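You operate a simulated robot arm through the tools that you are given. There is no shell and no other tool. Be economical: measure what you need, move in short steps, check, and stop when the job is done.

You run a simulated robot arm. Do the job below in one go: nothing can be reset, and whatever is moved stays where it is left.

## Task
Wind twenty and twenty-one until WIRE PULL shows all fives, then pin both.
Fine: keep its pointers off the red ends; leave the other two adjusters and all levers.

The check looks at the end state, three seconds after you hand in, the way a careful person would. Anything else that was tipped, shoved, dropped, spilled or broken makes it a failure.

## Robot
A 7-joint arm with a two-finger parallel gripper, fixed in place. Base frame: the origin is at the foot of the arm, x ahead of it, y to its left, z up. Readings come in m, degrees, newtons and seconds.
With the tool pointing down near the work surface it reaches from about 0.1 to 0.86 m from the base axis. Its first joint turns from -115.0 to 115.0 degrees. Payload 3.91 kg.
The tool frame sits at the grasp point between the pads (the TCP): z along the fingers, y along the line on which they close. The tips reach 0.03 m beyond it. Largest opening 0.11 m; finger width 0.02, thickness 0.01; the body of the gripper, 0.048 by 0.112 m, starts 0.055 m behind the TCP.
Orientation is that of the tool frame in the base frame, as [roll, pitch, yaw] about the fixed x, y, z axes, in that order (R = Rz(yaw) Ry(pitch) Rx(roll)). With the fingers straight down and closing along the base's y, the tool's x points along the base's -x, its y along +y and its z along -z.

## Interface
- The arm moves only by the tool send_rows. Its argument "steps" is a list of rows, each a list of 3 entries, a list of its own where there are three numbers: the shift along the tool's x, y, z in m, then the turn, a rotation vector about the tool's x, y, z in degrees, then the opening in per cent of the stroke, from 0 (shut) to 100 (fully open). In form: [[[tx, ty, tz], [rx, ry, rz], grip], ...]. A call has 1 to 8 rows; each row shifts and turns the commanded pose from where the row before left it, along the tool's axes as they then stand. Each row takes 0.2 s and may step no farther than 0.05 m and 8.6 degrees from the row before; otherwise, or with a gripper value out of range, the whole call is refused. Where a pose cannot be reached the arm comes as near as it can. A force on the tool above 80 N (or 10 N above the force at the start of the call, whichever is more), or a blocked arm, ends the call early, and 0.2 s more pass. Each finger travels about 0.153 m/s and halts on what it meets, pressing with about 36 N; the grip force reading is that of the motor and also rises with nothing between the fingers. The clock runs only during rows and for 0.2 s after the last one: add rows that do not move to give the fingers time. It gives the time, the measured TCP pose, the force on the tool (base axes), the opening and the grip force at its end, in the units of the frame above (readings bear some noise), with the torque about the TCP (base axes, N m) and any sound that the robot's microphone picked up, and new pictures: "views" is both (left out), scene, wrist or none.
- Cameras (640 x 400 px; columns grow to the right, rows downward): "scene" is fixed at [0.0544, -0.6429, 1.5602]; the picture's right is [0.72, -0.69, 0.00], its down [-0.30, -0.31, -0.90] and it looks along [0.62, 0.65, -0.43] (base axes); focal length 318 px, centre (320, 200). "wrist" rides on the gripper at [0.072, 0.017, -0.103] in the tool frame; the picture's right is [-0.23, 0.97, 0.00], its down [-0.76, -0.18, -0.62] and it looks along [-0.61, -0.14, 0.78] (tool axes); focal length 222 px, centre (320, 200). There is no depth. A picture from a camera that has moved, and an enlarged one, comes with that camera's place and axes in the base frame and with its lens. The place of the scene camera against the robot may be out by one fixed shift of up to 0.012 m in any direction.
- move_column(by): slides the trunk up (or, below 0, down) by that many m; the arm rides with it, the base frame stays. It gives what a move gives, with no picture.
- enlarge(camera, box): a new picture of the part [left, top, right, bottom] of that camera's present view, enlarged. No time passes.
- hand_in(): hands the job in; it is judged then, once.

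Work in short steps. Places have to be worked out from the pictures, the camera data and where the tool is seen: move nearer, look again, correct. Check each grasp and each placing, and mend what went wrong. You have 120 turns and 200 pictures in all, those below and enlarged ones among them. Open the gripper and draw the arm clear of the work before you hand the job in, unless the task says otherwise; then end with one line.

The tools are called after "Call:" as name(argument=value, ...) on one line, values as JSON. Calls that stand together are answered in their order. send_rows: Moves the arm, as the interface text tells. Its arguments: {"type":"object","properties":{"steps":{"type":"array","items":{"type":"array"}},"views":{"type":"string","enum":["both","scene","wrist","none"]}},"required":["steps"]} The other tools are called the same way: move_column (by) slides the trunk up or down; enlarge (camera, box) takes an enlarged picture of a part of a camera's view; hand_in () hands the job in.

At the start:

```text
clock: 0.0
eef_pos: [0.4712, 0.2374, 1.2432]
ee_rot: [-179.9, 0.0, 179.9]
contact_force: [-0.4, -0.1, -0.8]
torque: [0.03, -0.03, 0.03]
width: 0.1101
grip_force: 0.1
trunk travel left (down, up): [-0.9, 0.09]
```

scene: 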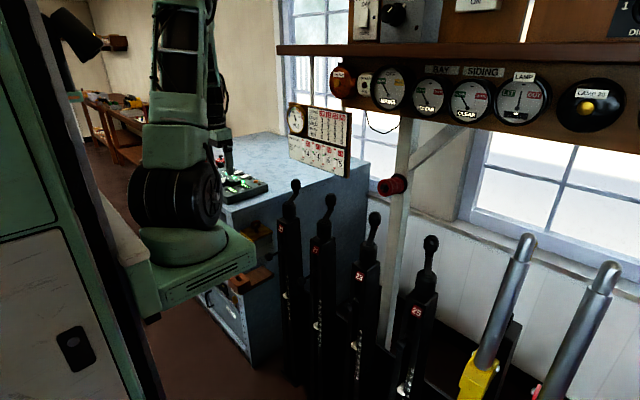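
wrist: 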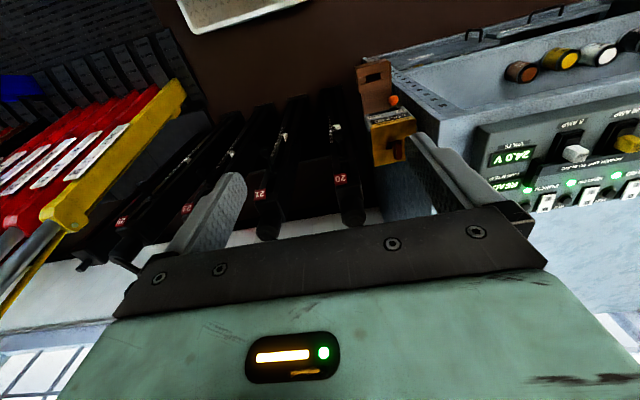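

I start by enlarging the scene to find adjusters 20 and 21 and the WIRE PULL display.

Call:
enlarge(camera="scene", box=[260, 160, 460, 400])

Call:
enlarge(camera="scene", box=[270, 50, 430, 200])

Call:
enlarge(camera="wrist", box=[100, 60, 440, 260])

```text
1.67 times, centred on (360, 280) of scene
camera zoom: at [0.0544, -0.6429, 1.5602], right [0.72, -0.69, 0.0], down [-0.3, -0.31, -0.9], along [0.62, 0.65, -0.43], focal length 531 px, centre (253, 67)
```

zoom: 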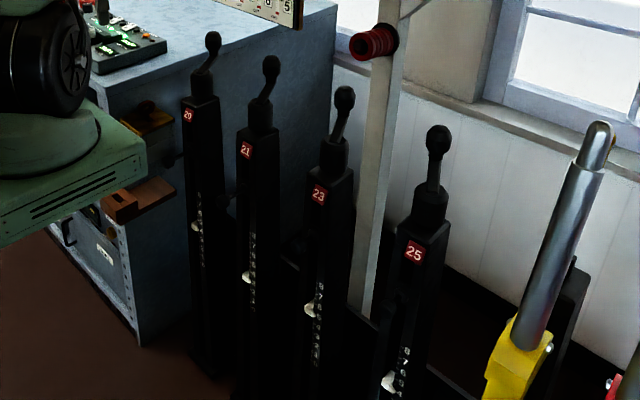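

```text
2.67 times, centred on (350, 125) of scene
camera zoom: at [0.0544, -0.6429, 1.5602], right [0.72, -0.69, 0.0], down [-0.3, -0.31, -0.9], along [0.62, 0.65, -0.43], focal length 849 px, centre (240, 400)
```

zoom: 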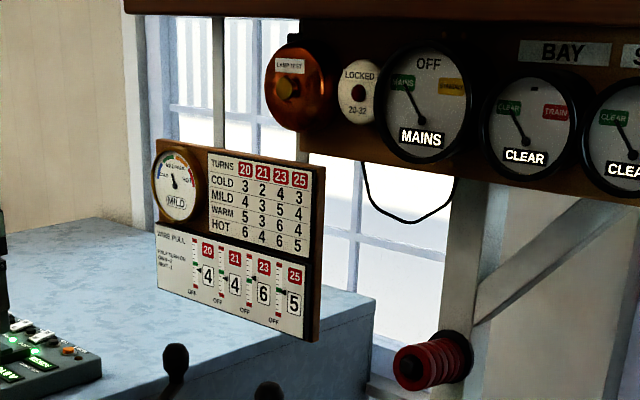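

```text
1.88 times, centred on (270, 160) of wrist
camera zoom: at [0.3988, 0.2552, 1.3453], right [0.23, 0.97, 0.0], down [0.76, -0.18, 0.62], along [0.61, -0.14, -0.78], focal length 418 px, centre (414, 275)
```

zoom: 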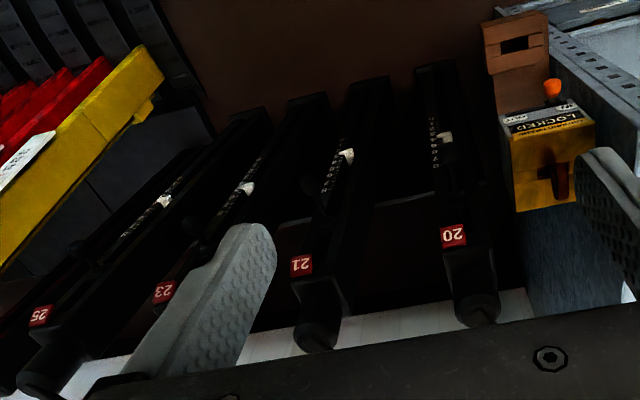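

The WIRE PULL chart is visible on the left; I enlarge it to read the small print, and the lock box.

Call:
enlarge(camera="scene", box=[305, 80, 353, 110])

Call:
enlarge(camera="scene", box=[304, 132, 352, 182])

Call:
enlarge(camera="scene", box=[286, 100, 356, 180])

Call:
enlarge(camera="wrist", box=[340, 60, 440, 180])

Call:
enlarge(camera="scene", box=[270, 170, 340, 260])

```text
13.33 times, centred on (329, 95) of scene
camera zoom: at [0.0544, -0.6429, 1.5602], right [0.72, -0.69, 0.0], down [-0.3, -0.31, -0.9], along [0.62, 0.65, -0.43], focal length 4245 px, centre (200, 1600)
```

zoom: 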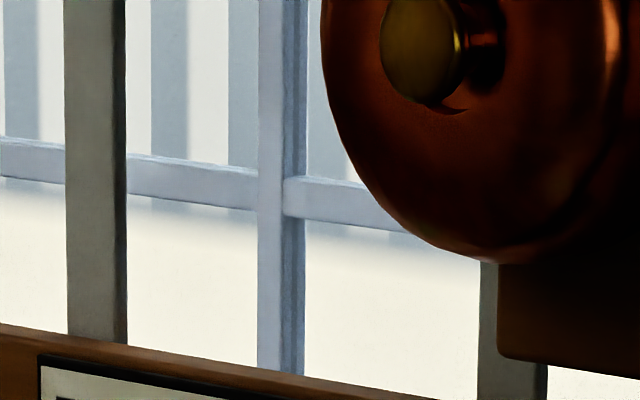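

```text
8.00 times, centred on (328, 157) of scene
camera zoom: at [0.0544, -0.6429, 1.5602], right [0.72, -0.69, 0.0], down [-0.3, -0.31, -0.9], along [0.62, 0.65, -0.43], focal length 2547 px, centre (256, 544)
```

zoom: 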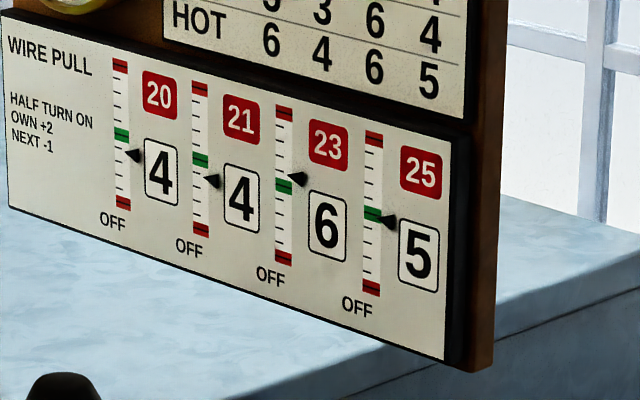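

```text
5.00 times, centred on (321, 140) of scene
camera zoom: at [0.0544, -0.6429, 1.5602], right [0.72, -0.69, 0.0], down [-0.3, -0.31, -0.9], along [0.62, 0.65, -0.43], focal length 1592 px, centre (315, 500)
```

zoom: 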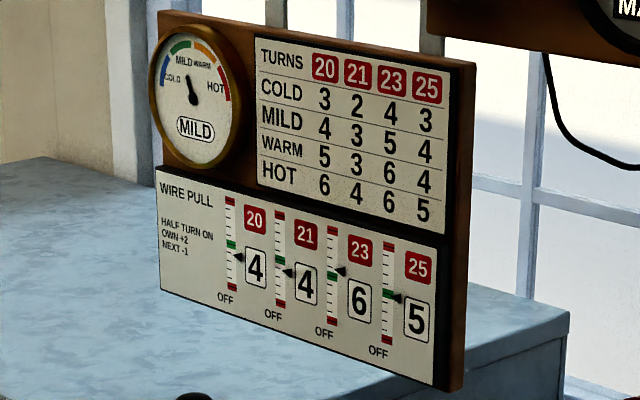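

```text
3.33 times, centred on (390, 120) of wrist
camera zoom: at [0.3988, 0.2552, 1.3453], right [0.23, 0.97, 0.0], down [0.76, -0.18, 0.62], along [0.61, -0.14, -0.78], focal length 740 px, centre (87, 467)
```

zoom: 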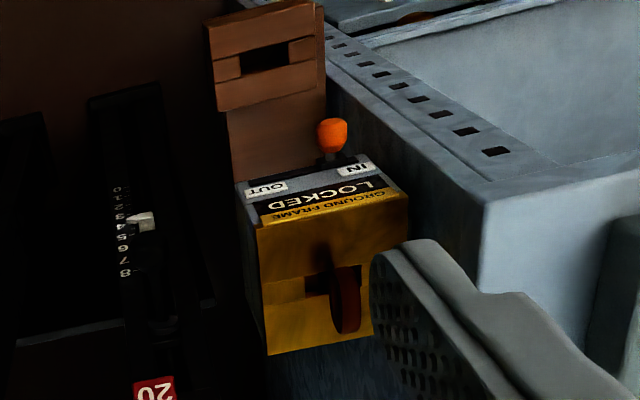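

```text
4.44 times, centred on (305, 215) of scene
camera zoom: at [0.0544, -0.6429, 1.5602], right [0.72, -0.69, 0.0], down [-0.3, -0.31, -0.9], along [0.62, 0.65, -0.43], focal length 1415 px, centre (387, 133)
```

zoom: 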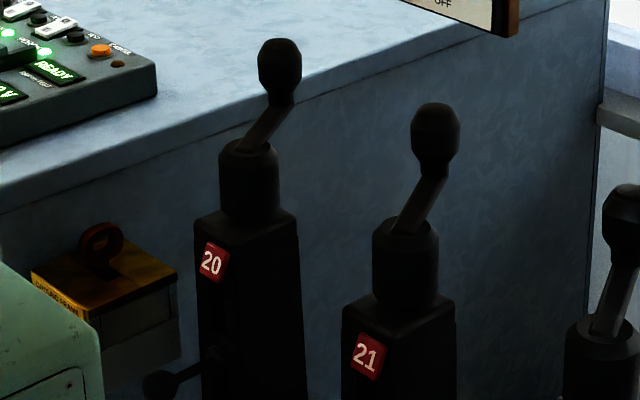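

The chart says each half turn adds 2 to its own wire and takes 1 off the next ones. One half turn on 20 and one on 21 therefore takes 4,4,6,5 to 5,5,5,5. By triangulation post 20's label is at about (0.68, 0.24, 0.92), and 21's at about (0.68, 0.04, 0.92). I move in for a better look at crank 20.

Call:
send_rows(steps=[[[-0.04, 0.015, 0.02], [0, 0, 0], 100], [[-0.04, 0.015, 0.02], [0, 0, 0], 100], [[-0.03, 0.005, 0.02], [0, 0, 0], 100]], views="both")

```text
clock: 0.8
eef_pos: [0.5801, 0.2718, 1.1817]
ee_rot: [179.9, 0.0, -180.0]
contact_force: [-0.9, 0.2, -0.2]
torque: [0.03, -0.04, -0.03]
width: 0.1102
grip_force: 0.0
trunk travel left (down, up): [-0.9, 0.09]
camera wrist: at [0.5083, 0.2898, 1.2846], right [0.23, 0.97, 0.0], down [0.76, -0.18, 0.62], along [0.61, -0.14, -0.78], focal length 222 px, centre (320, 200)
```

scene: 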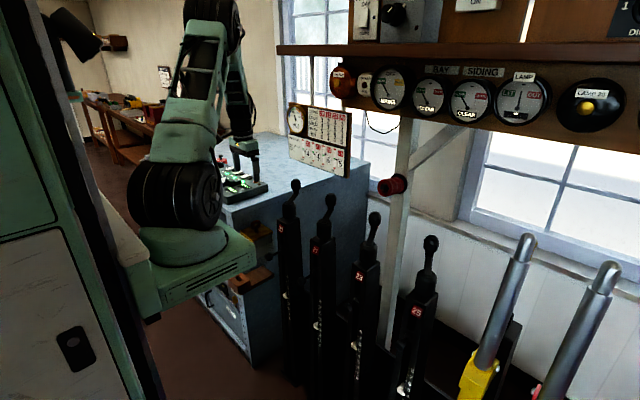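
wrist: 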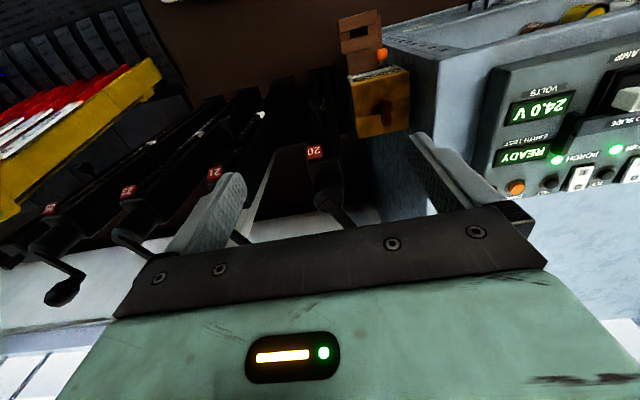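

Crank 20 lies further forward, behind the gripper body in this view. I go a little higher and forward.

Call:
send_rows(steps=[[[-0.04, -0.01, -0.02], [0, 0, 0], 100], [[-0.04, -0.01, -0.02], [0, 0, 0], 100], [[-0.02, 0, 0], [0, 0, 0], 100]], views="both")

Call:
enlarge(camera="wrist", box=[200, 60, 440, 240])

```text
clock: 1.6
eef_pos: [0.6803, 0.2505, 1.2234]
ee_rot: [180.0, 0.0, -180.0]
contact_force: [-0.3, 0.4, 0.0]
torque: [-0.04, -0.04, -0.01]
width: 0.1098
grip_force: 0.0
trunk travel left (down, up): [-0.9, 0.09]
camera wrist: at [0.6078, 0.2689, 1.3261], right [0.23, 0.97, 0.0], down [0.76, -0.18, 0.62], along [0.61, -0.14, -0.78], focal length 222 px, centre (320, 200)
```

scene: 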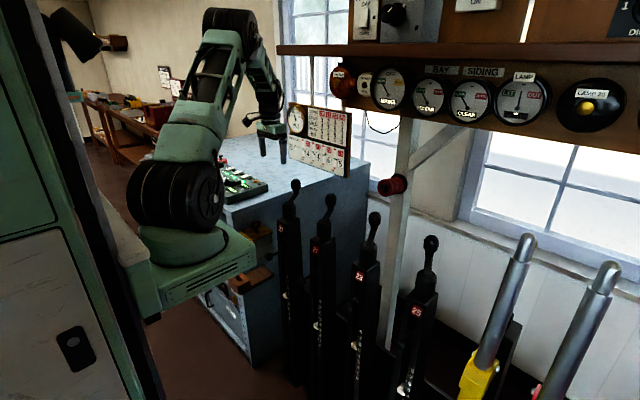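
wrist: 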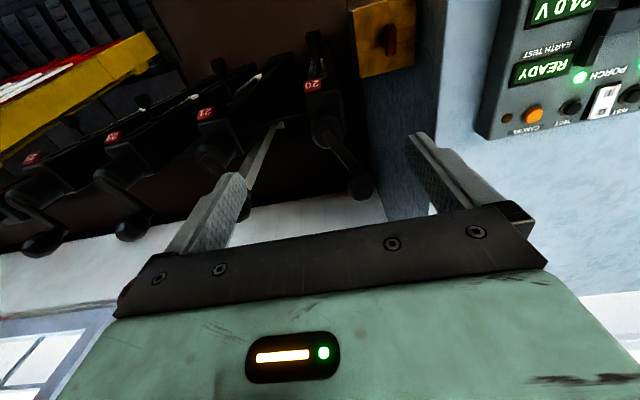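

```text
2.22 times, centred on (320, 150) of wrist
camera zoom: at [0.6078, 0.2689, 1.3261], right [0.23, 0.97, 0.0], down [0.76, -0.18, 0.62], along [0.61, -0.14, -0.78], focal length 494 px, centre (320, 311)
```

zoom: 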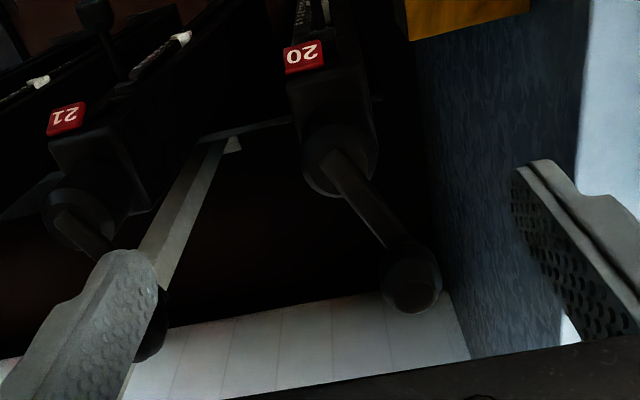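

Triangulating gives knob 20 at about (0.804, 0.285, 1.063) and the boss at about (0.738, 0.254, 1.006). Next I look for the pins.

Call:
enlarge(camera="scene", box=[270, 220, 350, 300])

Call:
enlarge(camera="wrist", box=[180, 0, 380, 120])

Call:
enlarge(camera="scene", box=[330, 220, 450, 400])

```text
5.00 times, centred on (310, 260) of scene
camera zoom: at [0.0544, -0.6429, 1.5602], right [0.72, -0.69, 0.0], down [-0.3, -0.31, -0.9], along [0.62, 0.65, -0.43], focal length 1592 px, centre (370, -100)
```

zoom: 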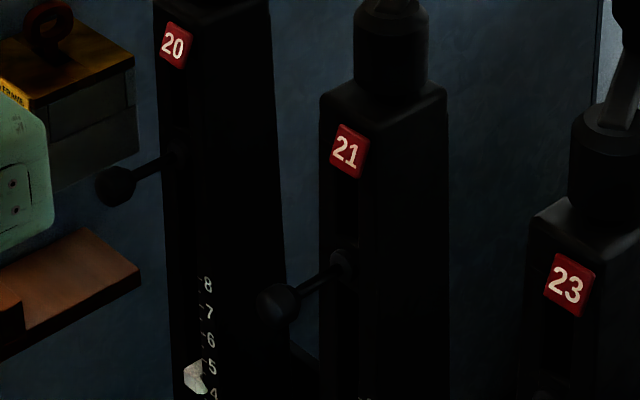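

```text
3.20 times, centred on (280, 60) of wrist
camera zoom: at [0.6078, 0.2689, 1.3261], right [0.23, 0.97, 0.0], down [0.76, -0.18, 0.62], along [0.61, -0.14, -0.78], focal length 711 px, centre (448, 648)
```

zoom: 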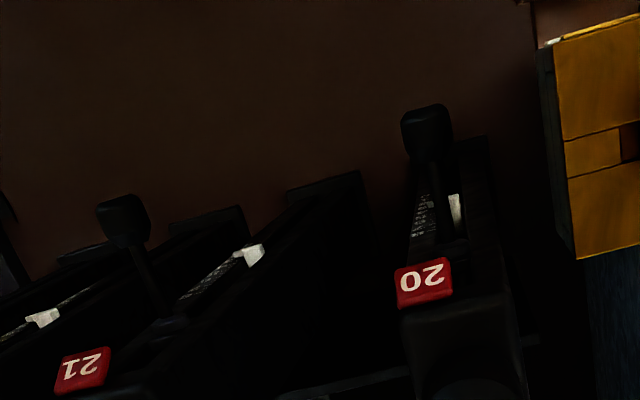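

```text
2.22 times, centred on (390, 310) of scene
camera zoom: at [0.0544, -0.6429, 1.5602], right [0.72, -0.69, 0.0], down [-0.3, -0.31, -0.9], along [0.62, 0.65, -0.43], focal length 708 px, centre (164, -44)
```

zoom: 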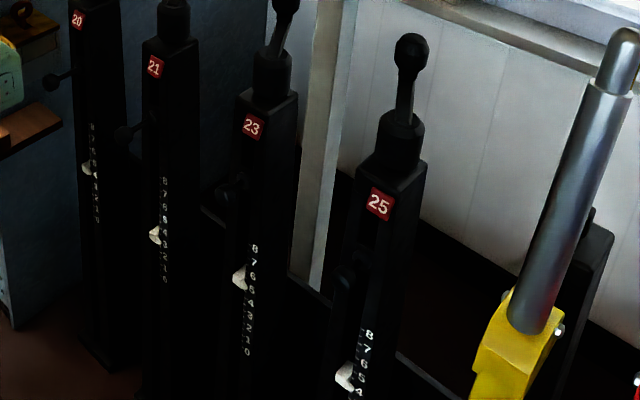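

Call:
enlarge(camera="scene", box=[418, 290, 332, 340])

Call:
enlarge(camera="scene", box=[340, 270, 440, 350])

```text
refused: the box must be [left, top, right, bottom]
```

```text
5.00 times, centred on (390, 310) of scene
camera zoom: at [0.0544, -0.6429, 1.5602], right [0.72, -0.69, 0.0], down [-0.3, -0.31, -0.9], along [0.62, 0.65, -0.43], focal length 1592 px, centre (-30, -350)
```

zoom: 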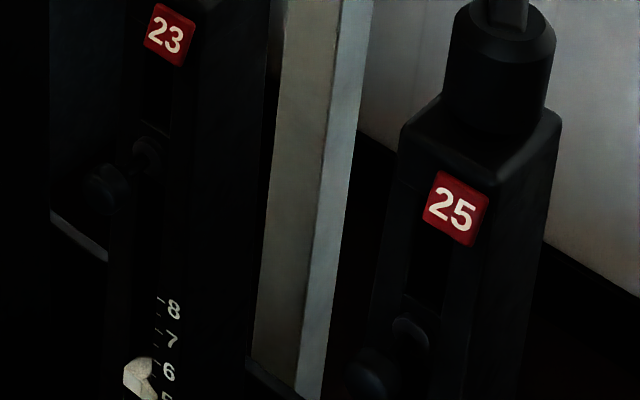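

Pins 23 and 25 look shorter, as if pushed in, than 20 and 21. I move the wrist camera to compare 21 with 23 up close.

Call:
send_rows(steps=[[[0.045, -0.02, 0], [0, 0, 0], 100], [[0.045, -0.02, 0], [0, 0, 0], 100], [[0.045, -0.02, 0], [0, 0, 0], 100], [[0.045, -0.02, 0], [0, 0, 0], 100], [[0, -0.05, 0], [0, 0, 0], 100], [[0, -0.05, 0.02], [0, 0, 0], 100], [[0, -0.05, 0.045], [0, 0, 0], 100], [[0, -0.02, 0.045], [0, 0, 0], 100]], views="wrist")

Call:
enlarge(camera="wrist", box=[160, 40, 420, 210])

```text
refused: row 6 steps farther than a row can; nothing moved
```

```text
2.35 times, centred on (290, 125) of wrist
camera zoom: at [0.6078, 0.2689, 1.3261], right [0.23, 0.97, 0.0], down [0.76, -0.18, 0.62], along [0.61, -0.14, -0.78], focal length 523 px, centre (391, 376)
```

zoom: 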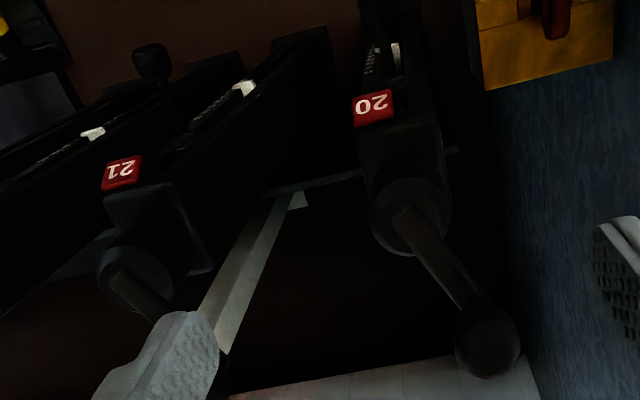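

One row was too long, so nothing moved. I retry with shorter rows.

Call:
send_rows(steps=[[[0.045, -0.02, 0], [0, 0, 0], 100], [[0.045, -0.02, 0], [0, 0, 0], 100], [[0.045, -0.02, 0], [0, 0, 0], 100], [[0.045, -0.02, 0], [0, 0, 0], 100], [[0, -0.049, 0], [0, 0, 0], 100], [[0, -0.045, 0.02], [0, 0, 0], 100], [[0, -0.035, 0.035], [0, 0, 0], 100], [[0, -0.035, 0.035], [0, 0, 0], 100]], views="wrist")

Call:
enlarge(camera="wrist", box=[160, 40, 420, 210])

```text
clock: 3.4
eef_pos: [0.5016, 0.0079, 1.1338]
ee_rot: [180.0, 0.0, 180.0]
contact_force: [-0.8, 0.2, 0.4]
torque: [-0.02, -0.02, 0.03]
width: 0.1099
grip_force: 0.0
trunk travel left (down, up): [-0.9, 0.09]
camera wrist: at [0.429, 0.0265, 1.2358], right [0.23, 0.97, 0.0], down [0.76, -0.18, 0.62], along [0.61, -0.14, -0.78], focal length 222 px, centre (320, 200)
```

wrist: 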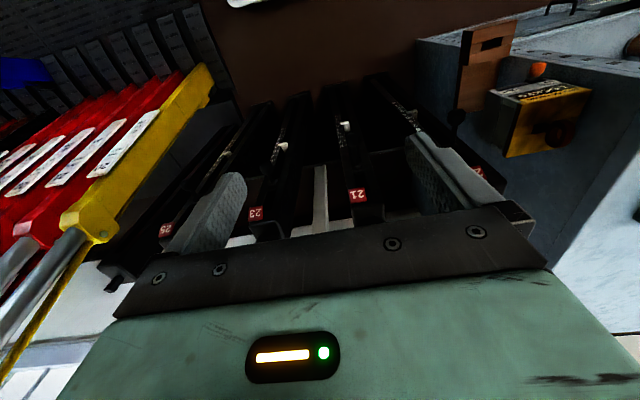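

```text
2.35 times, centred on (290, 125) of wrist
camera zoom: at [0.429, 0.0265, 1.2358], right [0.23, 0.97, 0.0], down [0.76, -0.18, 0.62], along [0.61, -0.14, -0.78], focal length 523 px, centre (391, 376)
```

zoom: 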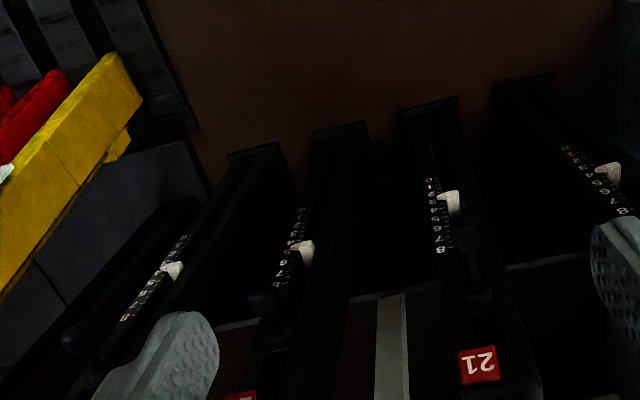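

It is still dark and distant, so I lower the camera and bring it closer between 21 and 23.

Call:
send_rows(steps=[[[0, -0.02, 0.04], [0, 0, 0], 100], [[0, -0.02, 0.04], [0, 0, 0], 100], [[0, -0.01, 0.04], [0, 0, 0], 100], [[0, 0, 0.03], [0, 0, 0], 100]], views="wrist")

Call:
enlarge(camera="wrist", box=[220, 60, 420, 210])

```text
clock: 4.4
eef_pos: [0.5008, -0.0415, 0.982]
ee_rot: [-180.0, 0.1, 179.9]
contact_force: [-1.2, 0.1, 0.8]
torque: [-0.01, -0.01, -0.04]
width: 0.11
grip_force: 0.1
trunk travel left (down, up): [-0.9, 0.09]
camera wrist: at [0.4281, -0.024, 1.0842], right [0.23, 0.97, 0.0], down [0.76, -0.18, 0.62], along [0.61, -0.14, -0.78], focal length 222 px, centre (320, 200)
```

wrist: 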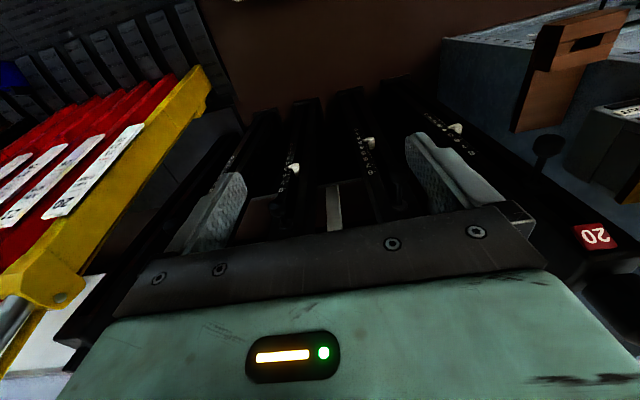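

```text
2.67 times, centred on (320, 135) of wrist
camera zoom: at [0.4281, -0.024, 1.0842], right [0.23, 0.97, 0.0], down [0.76, -0.18, 0.62], along [0.61, -0.14, -0.78], focal length 592 px, centre (320, 373)
```

zoom: 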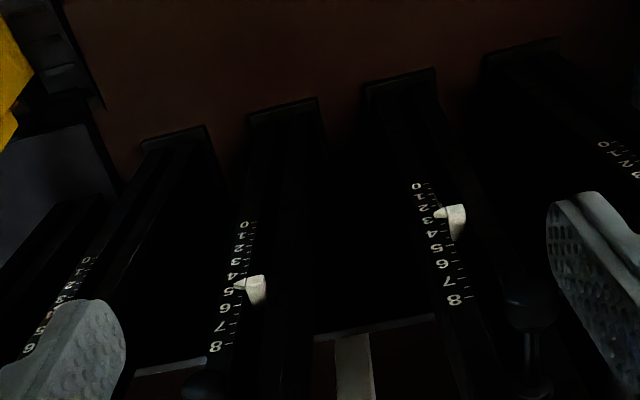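

From the scale, the turns pointer on 21 reads about 3 and on 23 about 5. I tilt the tool forward so the camera looks more level at the pins.

Call:
send_rows(steps=[[[0, 0, 0.03], [0, 0, 0], 100], [[0, 0, 0.03], [0, -8.5, 0], 100], [[0.0, 0, 0.02], [0, -8.5, 0], 100], [[0, 0, 0], [0, -8.5, 0], 100], [[0, 0, 0], [0, -8.5, 0], 100]], views="wrist")

Call:
enlarge(camera="wrist", box=[220, 60, 420, 210])

```text
clock: 5.6
eef_pos: [0.5043, -0.0424, 0.9019]
ee_rot: [-179.9, 34.2, 180.0]
contact_force: [0.1, 1.1, 0.4]
torque: [-0.03, 0.0, -0.01]
width: 0.1103
grip_force: 0.0
trunk travel left (down, up): [-0.9, 0.09]
camera wrist: at [0.386, -0.0237, 0.9467], right [0.19, 0.97, 0.13], down [0.28, -0.18, 0.94], along [0.94, -0.14, -0.31], focal length 222 px, centre (320, 200)
```

wrist: 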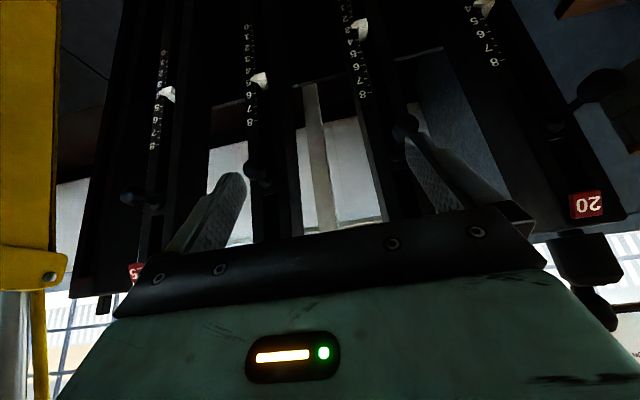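

```text
2.67 times, centred on (320, 135) of wrist
camera zoom: at [0.386, -0.0237, 0.9467], right [0.19, 0.97, 0.13], down [0.28, -0.18, 0.94], along [0.94, -0.14, -0.31], focal length 592 px, centre (320, 373)
```

zoom: 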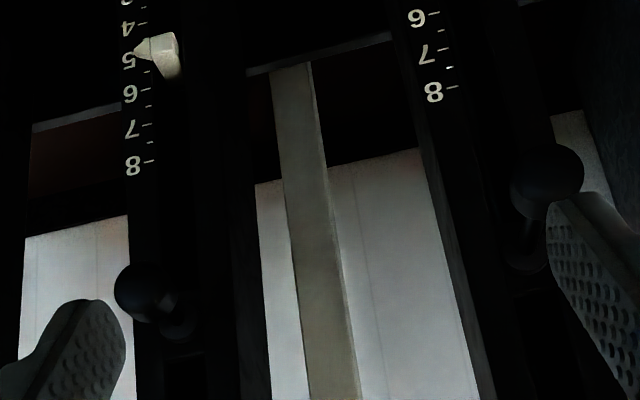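

Pins 20 and 21 stand out about 0.065 m and pins 23 and 25 about 0.04 m, so pinning means pushing them in. I go back to vertical and rise toward a spot above crank 20.

Call:
send_rows(steps=[[[0, 0.0, -0.045], [0, 8.5, 0], 100], [[0, 0, -0.045], [0, 8.5, 0], 100], [[0, 0.0, -0.045], [0, 8.5, 0], 100], [[0, 0, -0.045], [0, 8.5, 0], 100], [[0, 0.025, -0.042], [0, 0, 0], 100], [[0, 0.04, -0.03], [0, 0, 0], 100], [[0, 0.045, -0.02], [0, 0, 0], 100], [[0, 0.045, -0.01], [0, 0, 0], 100]], views="none")

Call:
send_rows(steps=[[[-0.03, 0.03, -0.02], [0, 0, 0], 100], [[-0.03, 0.03, 0], [0, 0, 0], 100], [[-0.03, 0.03, 0], [0, 0, -6], 100], [[-0.04, 0.02, 0], [0, 0, -6], 100], [[-0.04, 0, 0], [0, 0, -6], 100]], views="both")

```text
clock: 7.4
eef_pos: [0.4761, 0.1302, 1.1428]
ee_rot: [-180.0, -0.1, 179.9]
contact_force: [0.6, -0.2, -0.4]
torque: [-0.01, 0.0, -0.01]
width: 0.1097
grip_force: 0.1
out of reach, approached as far as the arm can: row 1, 2, 3
trunk travel left (down, up): [-0.9, 0.09]
```

```text
clock: 8.6
eef_pos: [0.645, 0.2533, 1.1588]
ee_rot: [179.8, 0.0, -161.9]
contact_force: [-0.4, 0.5, 1.2]
torque: [0.0, -0.03, -0.03]
width: 0.1101
grip_force: 0.1
trunk travel left (down, up): [-0.9, 0.09]
camera wrist: at [0.5714, 0.2484, 1.2626], right [-0.09, 1.0, 0.0], down [0.78, 0.07, 0.62], along [0.62, 0.05, -0.78], focal length 222 px, centre (320, 200)
```

scene: 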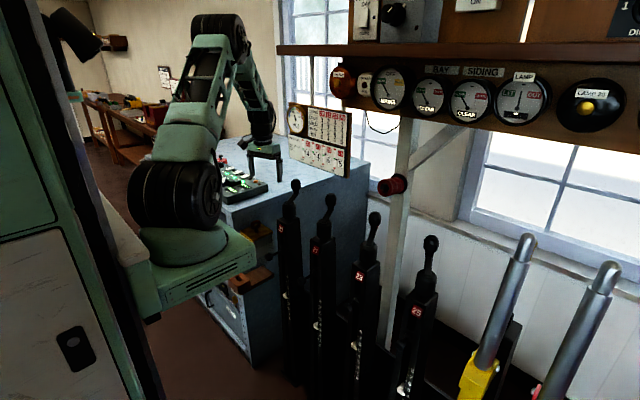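
wrist: 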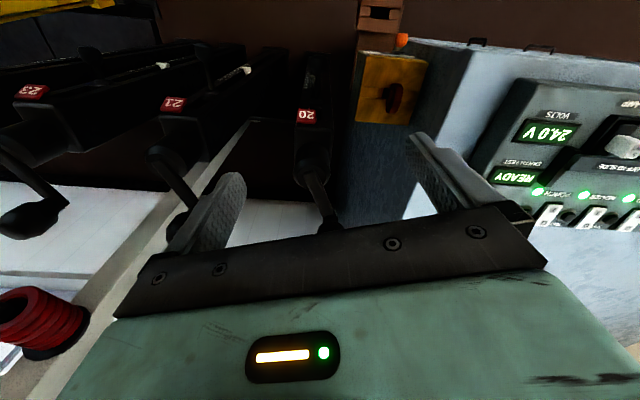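

Positive rz turns clockwise seen from above, so I pre-rotate to about 18° clockwise and move in above knob 20. I'll watch the clearance to the chart.

Call:
send_rows(steps=[[[0, 0, -0.003], [0, 0, 8.5], 100], [[0, 0, -0.003], [0, 0, 8.5], 100], [[0, 0, -0.003], [0, 0, 8.5], 100], [[0, 0, -0.003], [0, 0, 8.5], 100], [[-0.036, 0.019, 0], [0, 0, 0], 100], [[-0.036, 0.019, 0], [0, 0, 0], 100], [[-0.036, 0.019, 0], [0, 0, 0], 100]], views="both")

```text
clock: 10.2
eef_pos: [0.7635, 0.2759, 1.174]
ee_rot: [180.0, 0.0, 164.0]
contact_force: [-0.2, 0.9, 0.6]
torque: [0.0, 0.02, 0.0]
width: 0.1098
grip_force: 0.1
trunk travel left (down, up): [-0.9, 0.09]
camera wrist: at [0.6987, 0.3144, 1.2772], right [0.49, 0.87, 0.0], down [0.68, -0.38, 0.62], along [0.54, -0.3, -0.78], focal length 222 px, centre (320, 200)
```

scene: 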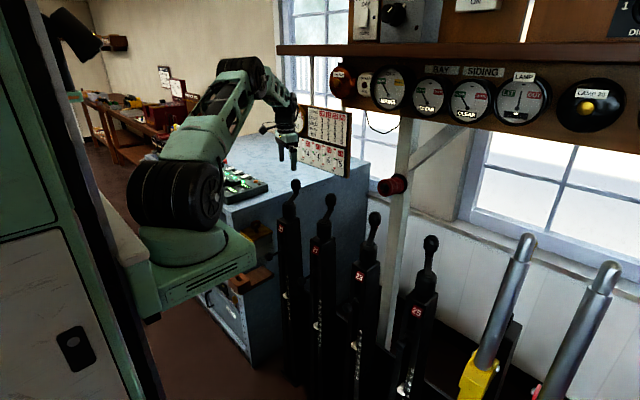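
wrist: 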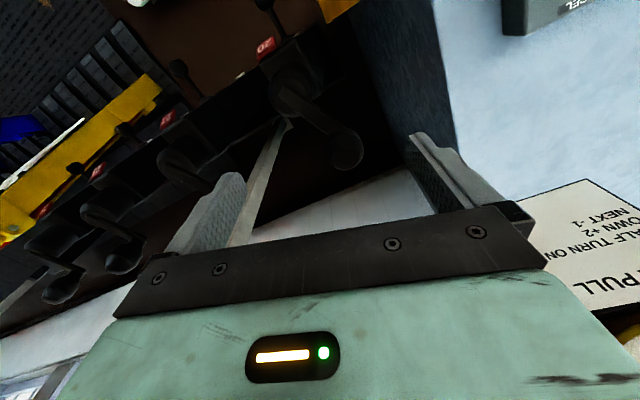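

The knob estimate is confirmed at (0.804, 0.287). The chart face is at x≈0.93 (y 0.11 to 0.48, bottom z 1.10), which leaves enough clearance. I enlarge to fix the boss axis.

Call:
enlarge(camera="wrist", box=[230, 20, 390, 180])

```text
2.50 times, centred on (310, 100) of wrist
camera zoom: at [0.6987, 0.3144, 1.2772], right [0.49, 0.87, 0.0], down [0.68, -0.38, 0.62], along [0.54, -0.3, -0.78], focal length 555 px, centre (345, 450)
```

zoom: 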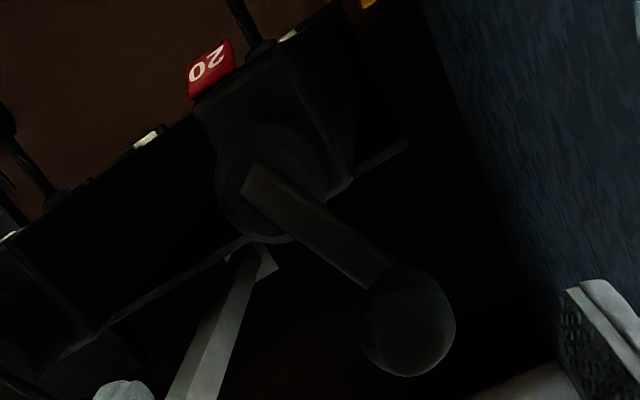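

Axis is about (0.739, 0.252) and the knob about (0.802, 0.288) with radius 0.072. I move over the knob, narrow the fingers to 60 % and descend.

Call:
send_rows(steps=[[[-0.0338, 0.0217, 0], [0, 0, 0], 60], [[0, 0, 0.035], [0, 0, 0], 60], [[0, 0, 0.03], [0, 0, 0], 60], [[0, 0, 0.015], [0, 0, 0], 60]], views="both")

Call:
enlarge(camera="wrist", box=[200, 80, 440, 260])

```text
clock: 11.2
eef_pos: [0.8016, 0.2877, 1.0936]
ee_rot: [180.0, -0.1, 164.0]
contact_force: [-0.4, -0.4, 0.0]
torque: [-0.01, 0.01, -0.01]
width: 0.0661
grip_force: 0.2
trunk travel left (down, up): [-0.9, 0.09]
camera wrist: at [0.7366, 0.3252, 1.1963], right [0.49, 0.87, 0.0], down [0.68, -0.38, 0.62], along [0.54, -0.3, -0.78], focal length 222 px, centre (320, 200)
```

scene: 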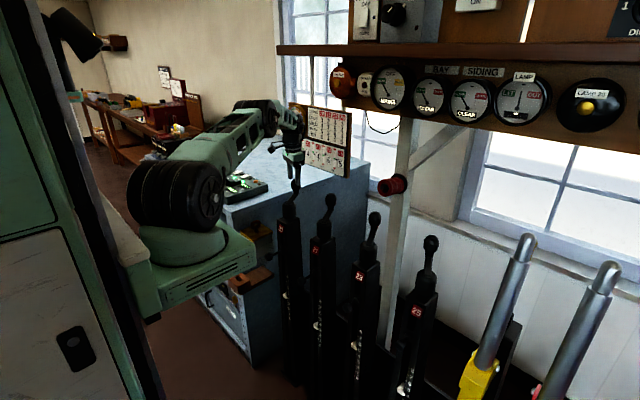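
wrist: 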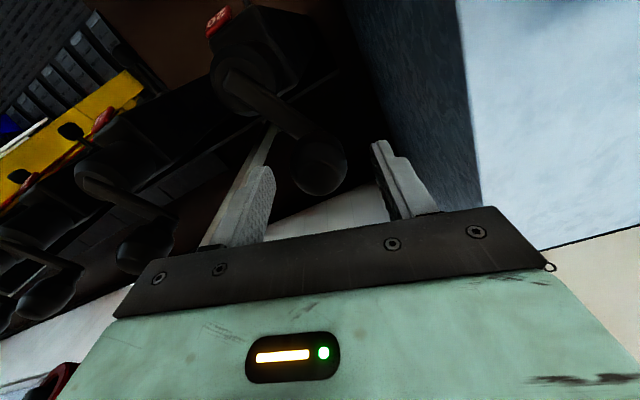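

```text
2.22 times, centred on (320, 170) of wrist
camera zoom: at [0.7366, 0.3252, 1.1963], right [0.49, 0.87, 0.0], down [0.68, -0.38, 0.62], along [0.54, -0.3, -0.78], focal length 494 px, centre (320, 267)
```

zoom: 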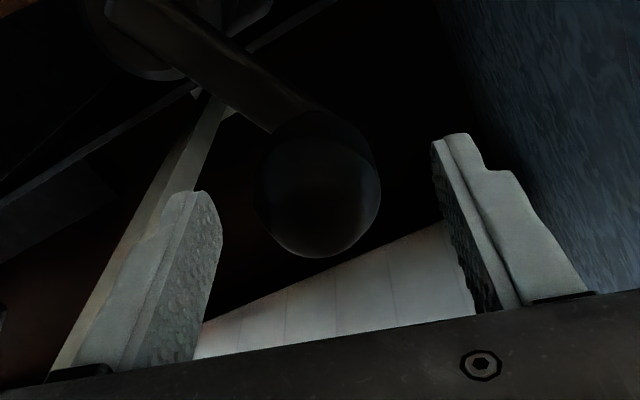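

The knob is centred between the fingers. I lower 17 mm and close on it.

Call:
send_rows(steps=[[[0, 0, 0.017], [0, 0, 0], 60], [[0, 0, 0], [0, 0, 0], 30], [[0, 0, 0], [0, 0, 0], 30]], views="wrist")

```text
clock: 12.0
eef_pos: [0.8014, 0.2871, 1.0747]
ee_rot: [-179.9, -0.1, 163.9]
contact_force: [-4.3, -6.2, -5.1]
torque: [0.58, -0.11, -0.04]
width: 0.0402
grip_force: 44.5
trunk travel left (down, up): [-0.9, 0.09]
camera wrist: at [0.7361, 0.3246, 1.1778], right [0.49, 0.87, 0.0], down [0.68, -0.38, 0.62], along [0.54, -0.31, -0.78], focal length 222 px, centre (320, 200)
```

wrist: 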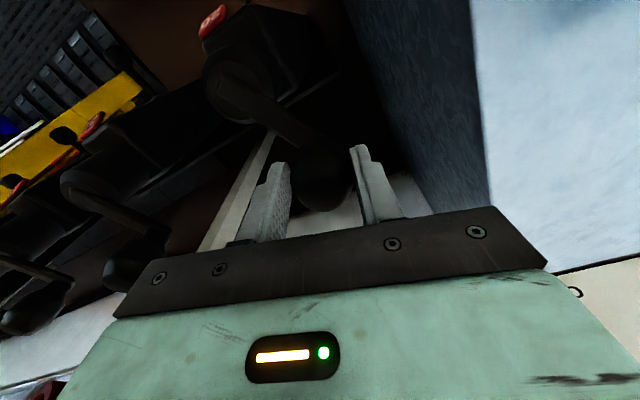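

The knob is held at a width of 40 mm. I turn it 24° clockwise as a test, then check forces and the chart.

Call:
send_rows(steps=[[[-0.00674, -0.00757, 0], [0, 0, 4], 30], [[-0.0062, -0.00801, 0], [0, 0, 4], 30], [[-0.00562, -0.00843, 0], [0, 0, 4], 30]], views="both")

Call:
enlarge(camera="scene", box=[286, 90, 366, 190])

```text
clock: 12.8
eef_pos: [0.8099, 0.2591, 1.0759]
ee_rot: [180.0, 0.0, 151.9]
contact_force: [-13.8, -0.1, -6.2]
torque: [0.82, 0.34, -0.07]
width: 0.0404
grip_force: 44.9
trunk travel left (down, up): [-0.9, 0.09]
camera wrist: at [0.7543, 0.3098, 1.178], right [0.66, 0.75, 0.0], down [0.59, -0.52, 0.62], along [0.47, -0.41, -0.78], focal length 222 px, centre (320, 200)
```

scene: 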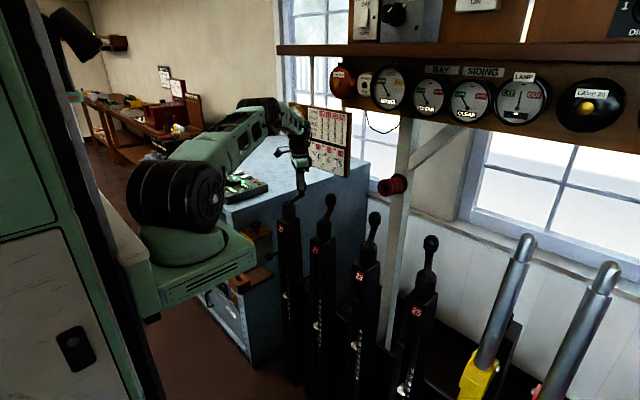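
wrist: 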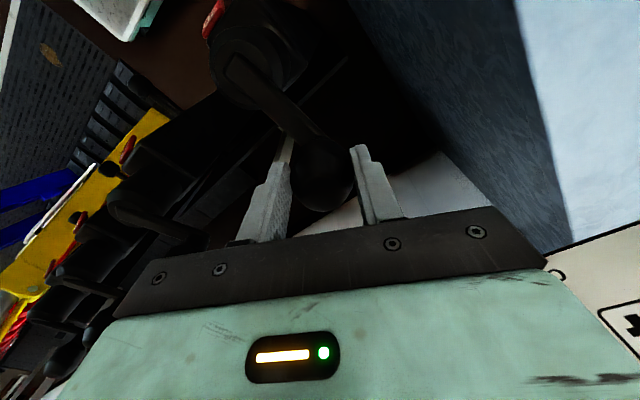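

```text
4.00 times, centred on (326, 140) of scene
camera zoom: at [0.0544, -0.6429, 1.5602], right [0.72, -0.69, 0.0], down [-0.3, -0.31, -0.9], along [0.62, 0.65, -0.43], focal length 1274 px, centre (296, 440)
```

zoom: 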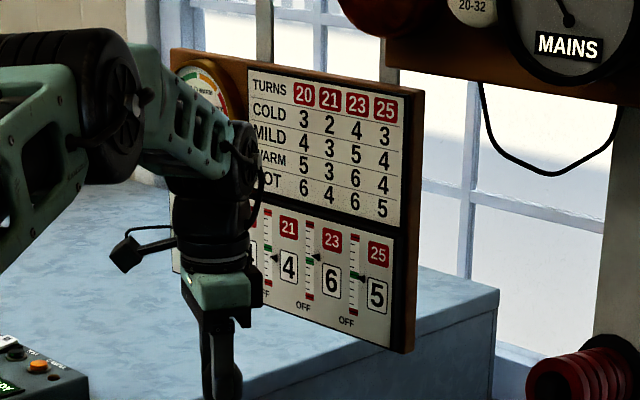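

The radial force is 14 N, so my axis guess is 1 to 2 mm off. I add a small inward correction and continue 32°.

Call:
send_rows(steps=[[[-0.00325, -0.00974, 0], [0, 0, 4], 30], [[-0.00439, -0.00913, 0], [0, 0, 4], 30], [[-0.00375, -0.00941, 0], [0, 0, 4], 30], [[-0.00308, -0.00965, 0], [0, 0, 4], 30]], views="scene")

Call:
enlarge(camera="scene", box=[304, 120, 354, 180])

```text
clock: 13.8
eef_pos: [0.8022, 0.2191, 1.0761]
ee_rot: [-180.0, 0.1, 135.8]
contact_force: [1.4, -1.2, -15.2]
torque: [0.01, -0.91, 0.0]
width: 0.04
grip_force: 45.0
trunk travel left (down, up): [-0.9, 0.09]
```

scene: 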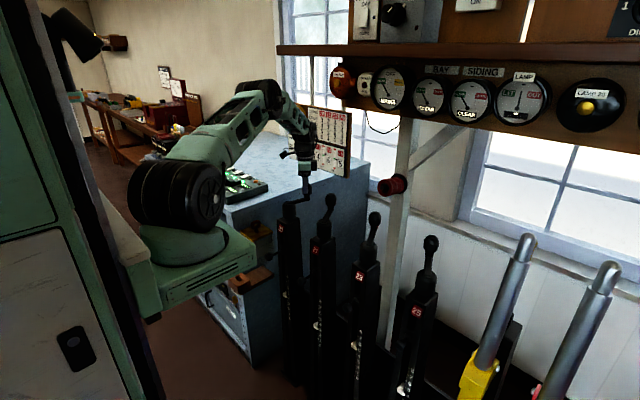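

```text
6.67 times, centred on (329, 150) of scene
camera zoom: at [0.0544, -0.6429, 1.5602], right [0.72, -0.69, 0.0], down [-0.3, -0.31, -0.9], along [0.62, 0.65, -0.43], focal length 2123 px, centre (260, 533)
```

zoom: 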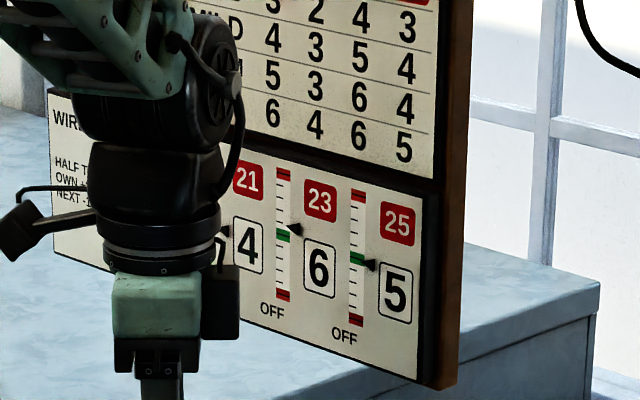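

The turn stands at about 56° with low radial force. There is a 15 N downward pull, so I lower slightly and continue 32°.

Call:
send_rows(steps=[[[-0.0024, -0.00984, 0.001], [0, 0, 4], 30], [[-0.00171, -0.00999, 0.001], [0, 0, 4], 30], [[-0.00101, -0.01008, 0.001], [0, 0, 4], 30], [[-0.0003, -0.01013, 0], [0, 0, 4], 30]], views="both")

Call:
enlarge(camera="scene", box=[286, 120, 356, 180])

```text
clock: 14.8
eef_pos: [0.7768, 0.1889, 1.0743]
ee_rot: [179.9, 0.1, 120.0]
contact_force: [4.3, -7.1, 13.2]
torque: [-0.86, 0.37, -0.01]
width: 0.0402
grip_force: 45.0
trunk travel left (down, up): [-0.9, 0.09]
camera wrist: at [0.7542, 0.2623, 1.1779], right [0.96, 0.29, 0.0], down [0.22, -0.75, 0.62], along [0.18, -0.6, -0.78], focal length 222 px, centre (320, 200)
```

scene: 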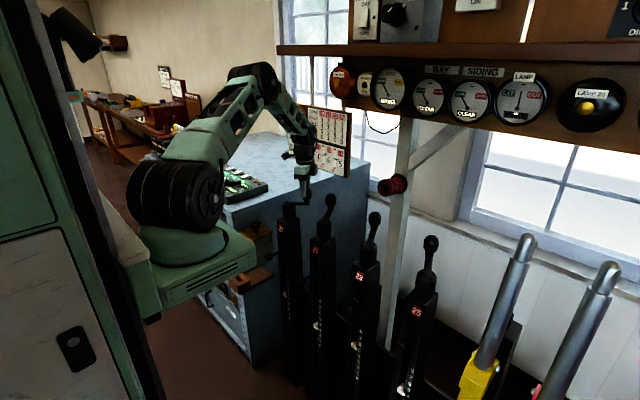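
wrist: 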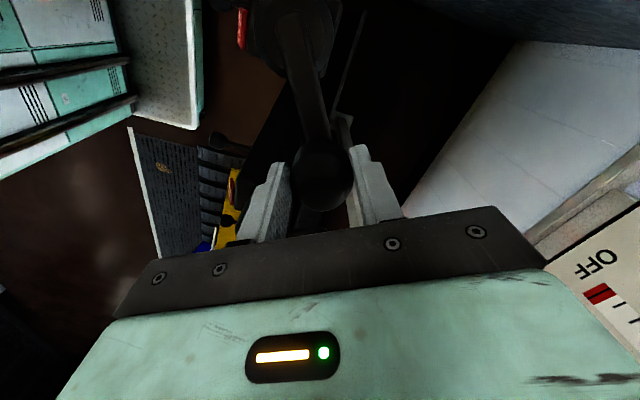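

```text
6.67 times, centred on (321, 150) of scene
camera zoom: at [0.0544, -0.6429, 1.5602], right [0.72, -0.69, 0.0], down [-0.3, -0.31, -0.9], along [0.62, 0.65, -0.43], focal length 2123 px, centre (313, 533)
```

zoom: 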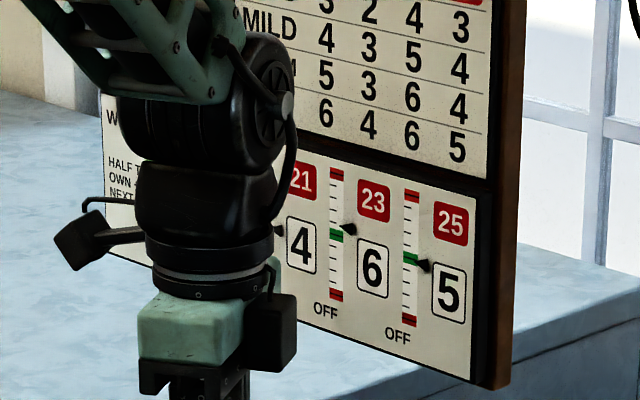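

At 88° the forces are modest. I ease up 1.5 mm and continue 32°.

Call:
send_rows(steps=[[[-0.0006, -0.01012, -0.001], [0, 0, 4], 30], [[0.00111, -0.01007, -0.0005], [0, 0, 4], 30], [[0.00181, -0.00997, 0], [0, 0, 4], 30], [[0.0025, -0.00982, 0], [0, 0, 4], 30]], views="none")

Call:
enlarge(camera="scene", box=[286, 120, 356, 180])

```text
clock: 15.8
eef_pos: [0.7359, 0.1799, 1.076]
ee_rot: [-180.0, -0.1, 104.1]
contact_force: [2.0, 1.7, 16.9]
torque: [-0.8, 0.62, 0.01]
width: 0.0399
grip_force: 44.7
trunk travel left (down, up): [-0.9, 0.09]
```

```text
6.67 times, centred on (321, 150) of scene
camera zoom: at [0.0544, -0.6429, 1.5602], right [0.72, -0.69, 0.0], down [-0.3, -0.31, -0.9], along [0.62, 0.65, -0.43], focal length 2123 px, centre (313, 533)
```

zoom: 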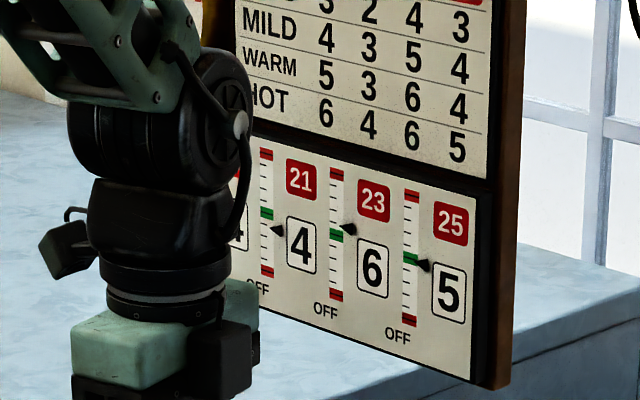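

At about 120° nothing has changed on the dials yet; they may step at the half-turn detent. I continue 32°.

Call:
send_rows(steps=[[[0.00318, -0.00962, -0.001], [0, 0, 4], 30], [[0.00384, -0.00937, 0], [0, 0, 4], 30], [[0.00449, -0.00908, 0], [0, 0, 4], 30], [[0.00511, -0.00875, 0], [0, 0, 4], 30]], views="none")

Call:
enlarge(camera="scene", box=[286, 120, 356, 180])

```text
clock: 16.8
eef_pos: [0.6969, 0.1915, 1.0745]
ee_rot: [179.8, -0.1, 88.0]
contact_force: [10.5, 16.4, -0.6]
torque: [0.52, 0.33, 0.06]
width: 0.0403
grip_force: 45.1
trunk travel left (down, up): [-0.9, 0.09]
```

```text
6.67 times, centred on (321, 150) of scene
camera zoom: at [0.0544, -0.6429, 1.5602], right [0.72, -0.69, 0.0], down [-0.3, -0.31, -0.9], along [0.62, 0.65, -0.43], focal length 2123 px, centre (313, 533)
```

zoom: 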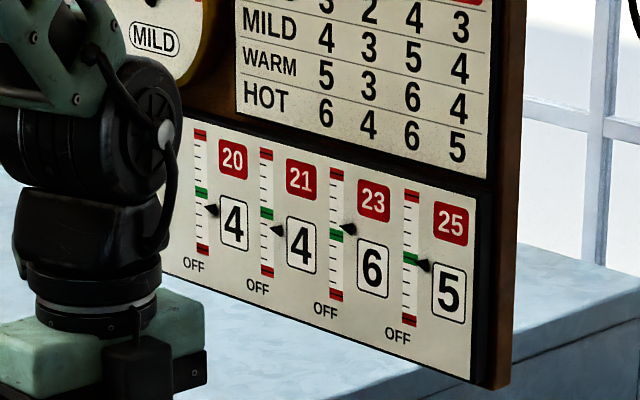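

About 151° is done, and refitting gives the axis at about (0.737, 0.253). I finish the half turn with an end point of (0.673, 0.219).

Call:
send_rows(steps=[[[0.008, -0.0095, 0], [0, 0, 4], 30], [[0.0081, -0.009, 0], [0, 0, 4], 30], [[0.009, -0.0084, 0], [0, 0, 4], 30]], views="wrist")

Call:
enlarge(camera="scene", box=[286, 120, 356, 180])

```text
clock: 17.6
eef_pos: [0.6753, 0.2172, 1.075]
ee_rot: [179.9, 0.0, 75.9]
contact_force: [18.5, 12.3, -5.0]
torque: [-0.09, 0.56, 0.03]
width: 0.0402
grip_force: 44.8
trunk travel left (down, up): [-0.9, 0.09]
camera wrist: at [0.7101, 0.2849, 1.1777], right [0.89, -0.46, 0.0], down [-0.36, -0.69, 0.62], along [-0.28, -0.55, -0.78], focal length 222 px, centre (320, 200)
```

wrist: 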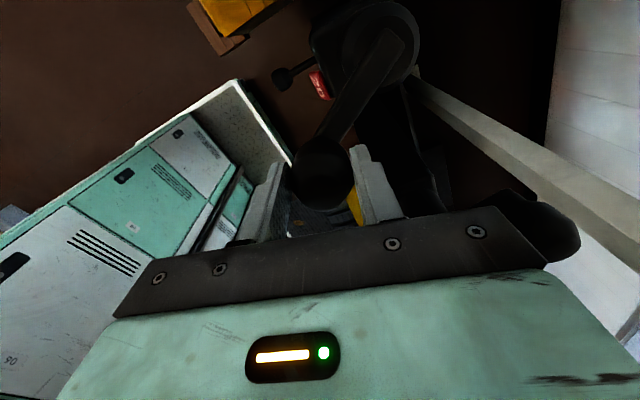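

```text
6.67 times, centred on (321, 150) of scene
camera zoom: at [0.0544, -0.6429, 1.5602], right [0.72, -0.69, 0.0], down [-0.3, -0.31, -0.9], along [0.62, 0.65, -0.43], focal length 2123 px, centre (313, 533)
```

zoom: 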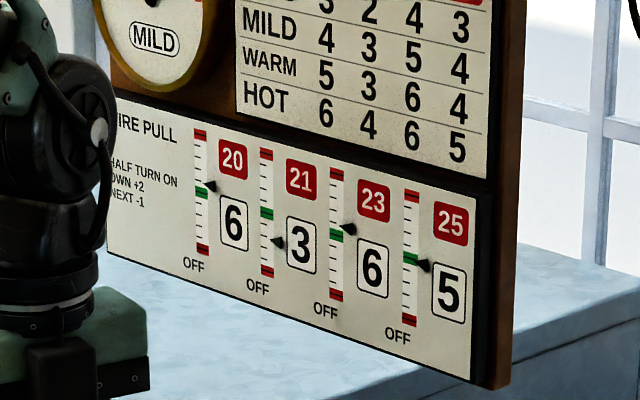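

The dials now show 6,3,6,5, exactly as predicted. I nudge to the full 180°, relax, release and rise.

Call:
send_rows(steps=[[[0.0028, 0, 0], [0, 0, 0], 30], [[0, 0, 0], [0, 0, 0], 62], [[0, 0, -0.03], [0, 0, 0], 62], [[0, 0, -0.04], [0, 0, 0], 62], [[0, 0, -0.04], [0, 0, 0], 62]], views="wrist")

Call:
enlarge(camera="scene", box=[286, 120, 356, 180])

```text
clock: 18.8
eef_pos: [0.676, 0.2205, 1.1848]
ee_rot: [180.0, 0.0, 76.0]
contact_force: [-0.1, 0.5, -0.1]
torque: [-0.03, 0.0, 0.01]
width: 0.0683
grip_force: 0.0
trunk travel left (down, up): [-0.9, 0.09]
camera wrist: at [0.7096, 0.2875, 1.2874], right [0.89, -0.46, 0.0], down [-0.36, -0.7, 0.62], along [-0.29, -0.55, -0.78], focal length 222 px, centre (320, 200)
```

wrist: 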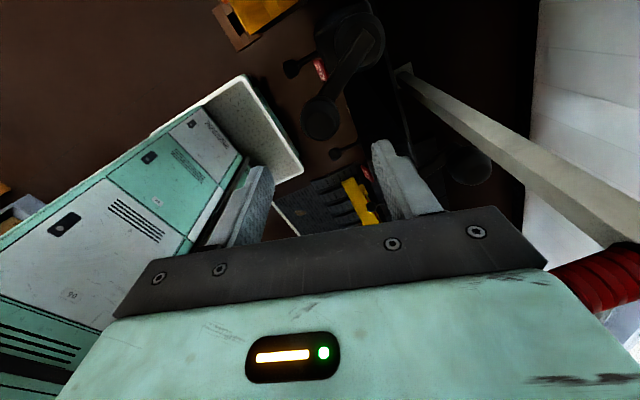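

```text
6.67 times, centred on (321, 150) of scene
camera zoom: at [0.0544, -0.6429, 1.5602], right [0.72, -0.69, 0.0], down [-0.3, -0.31, -0.9], along [0.62, 0.65, -0.43], focal length 2123 px, centre (313, 533)
```

zoom: 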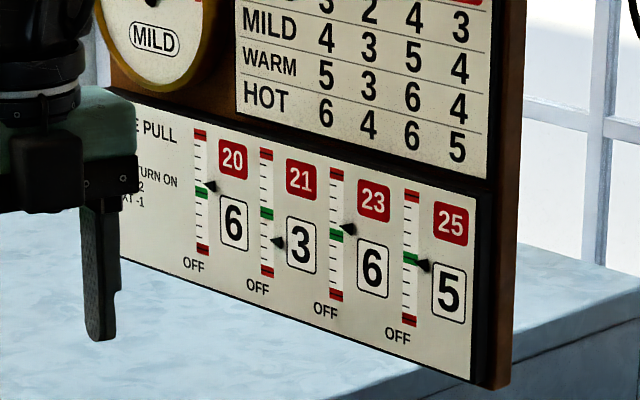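

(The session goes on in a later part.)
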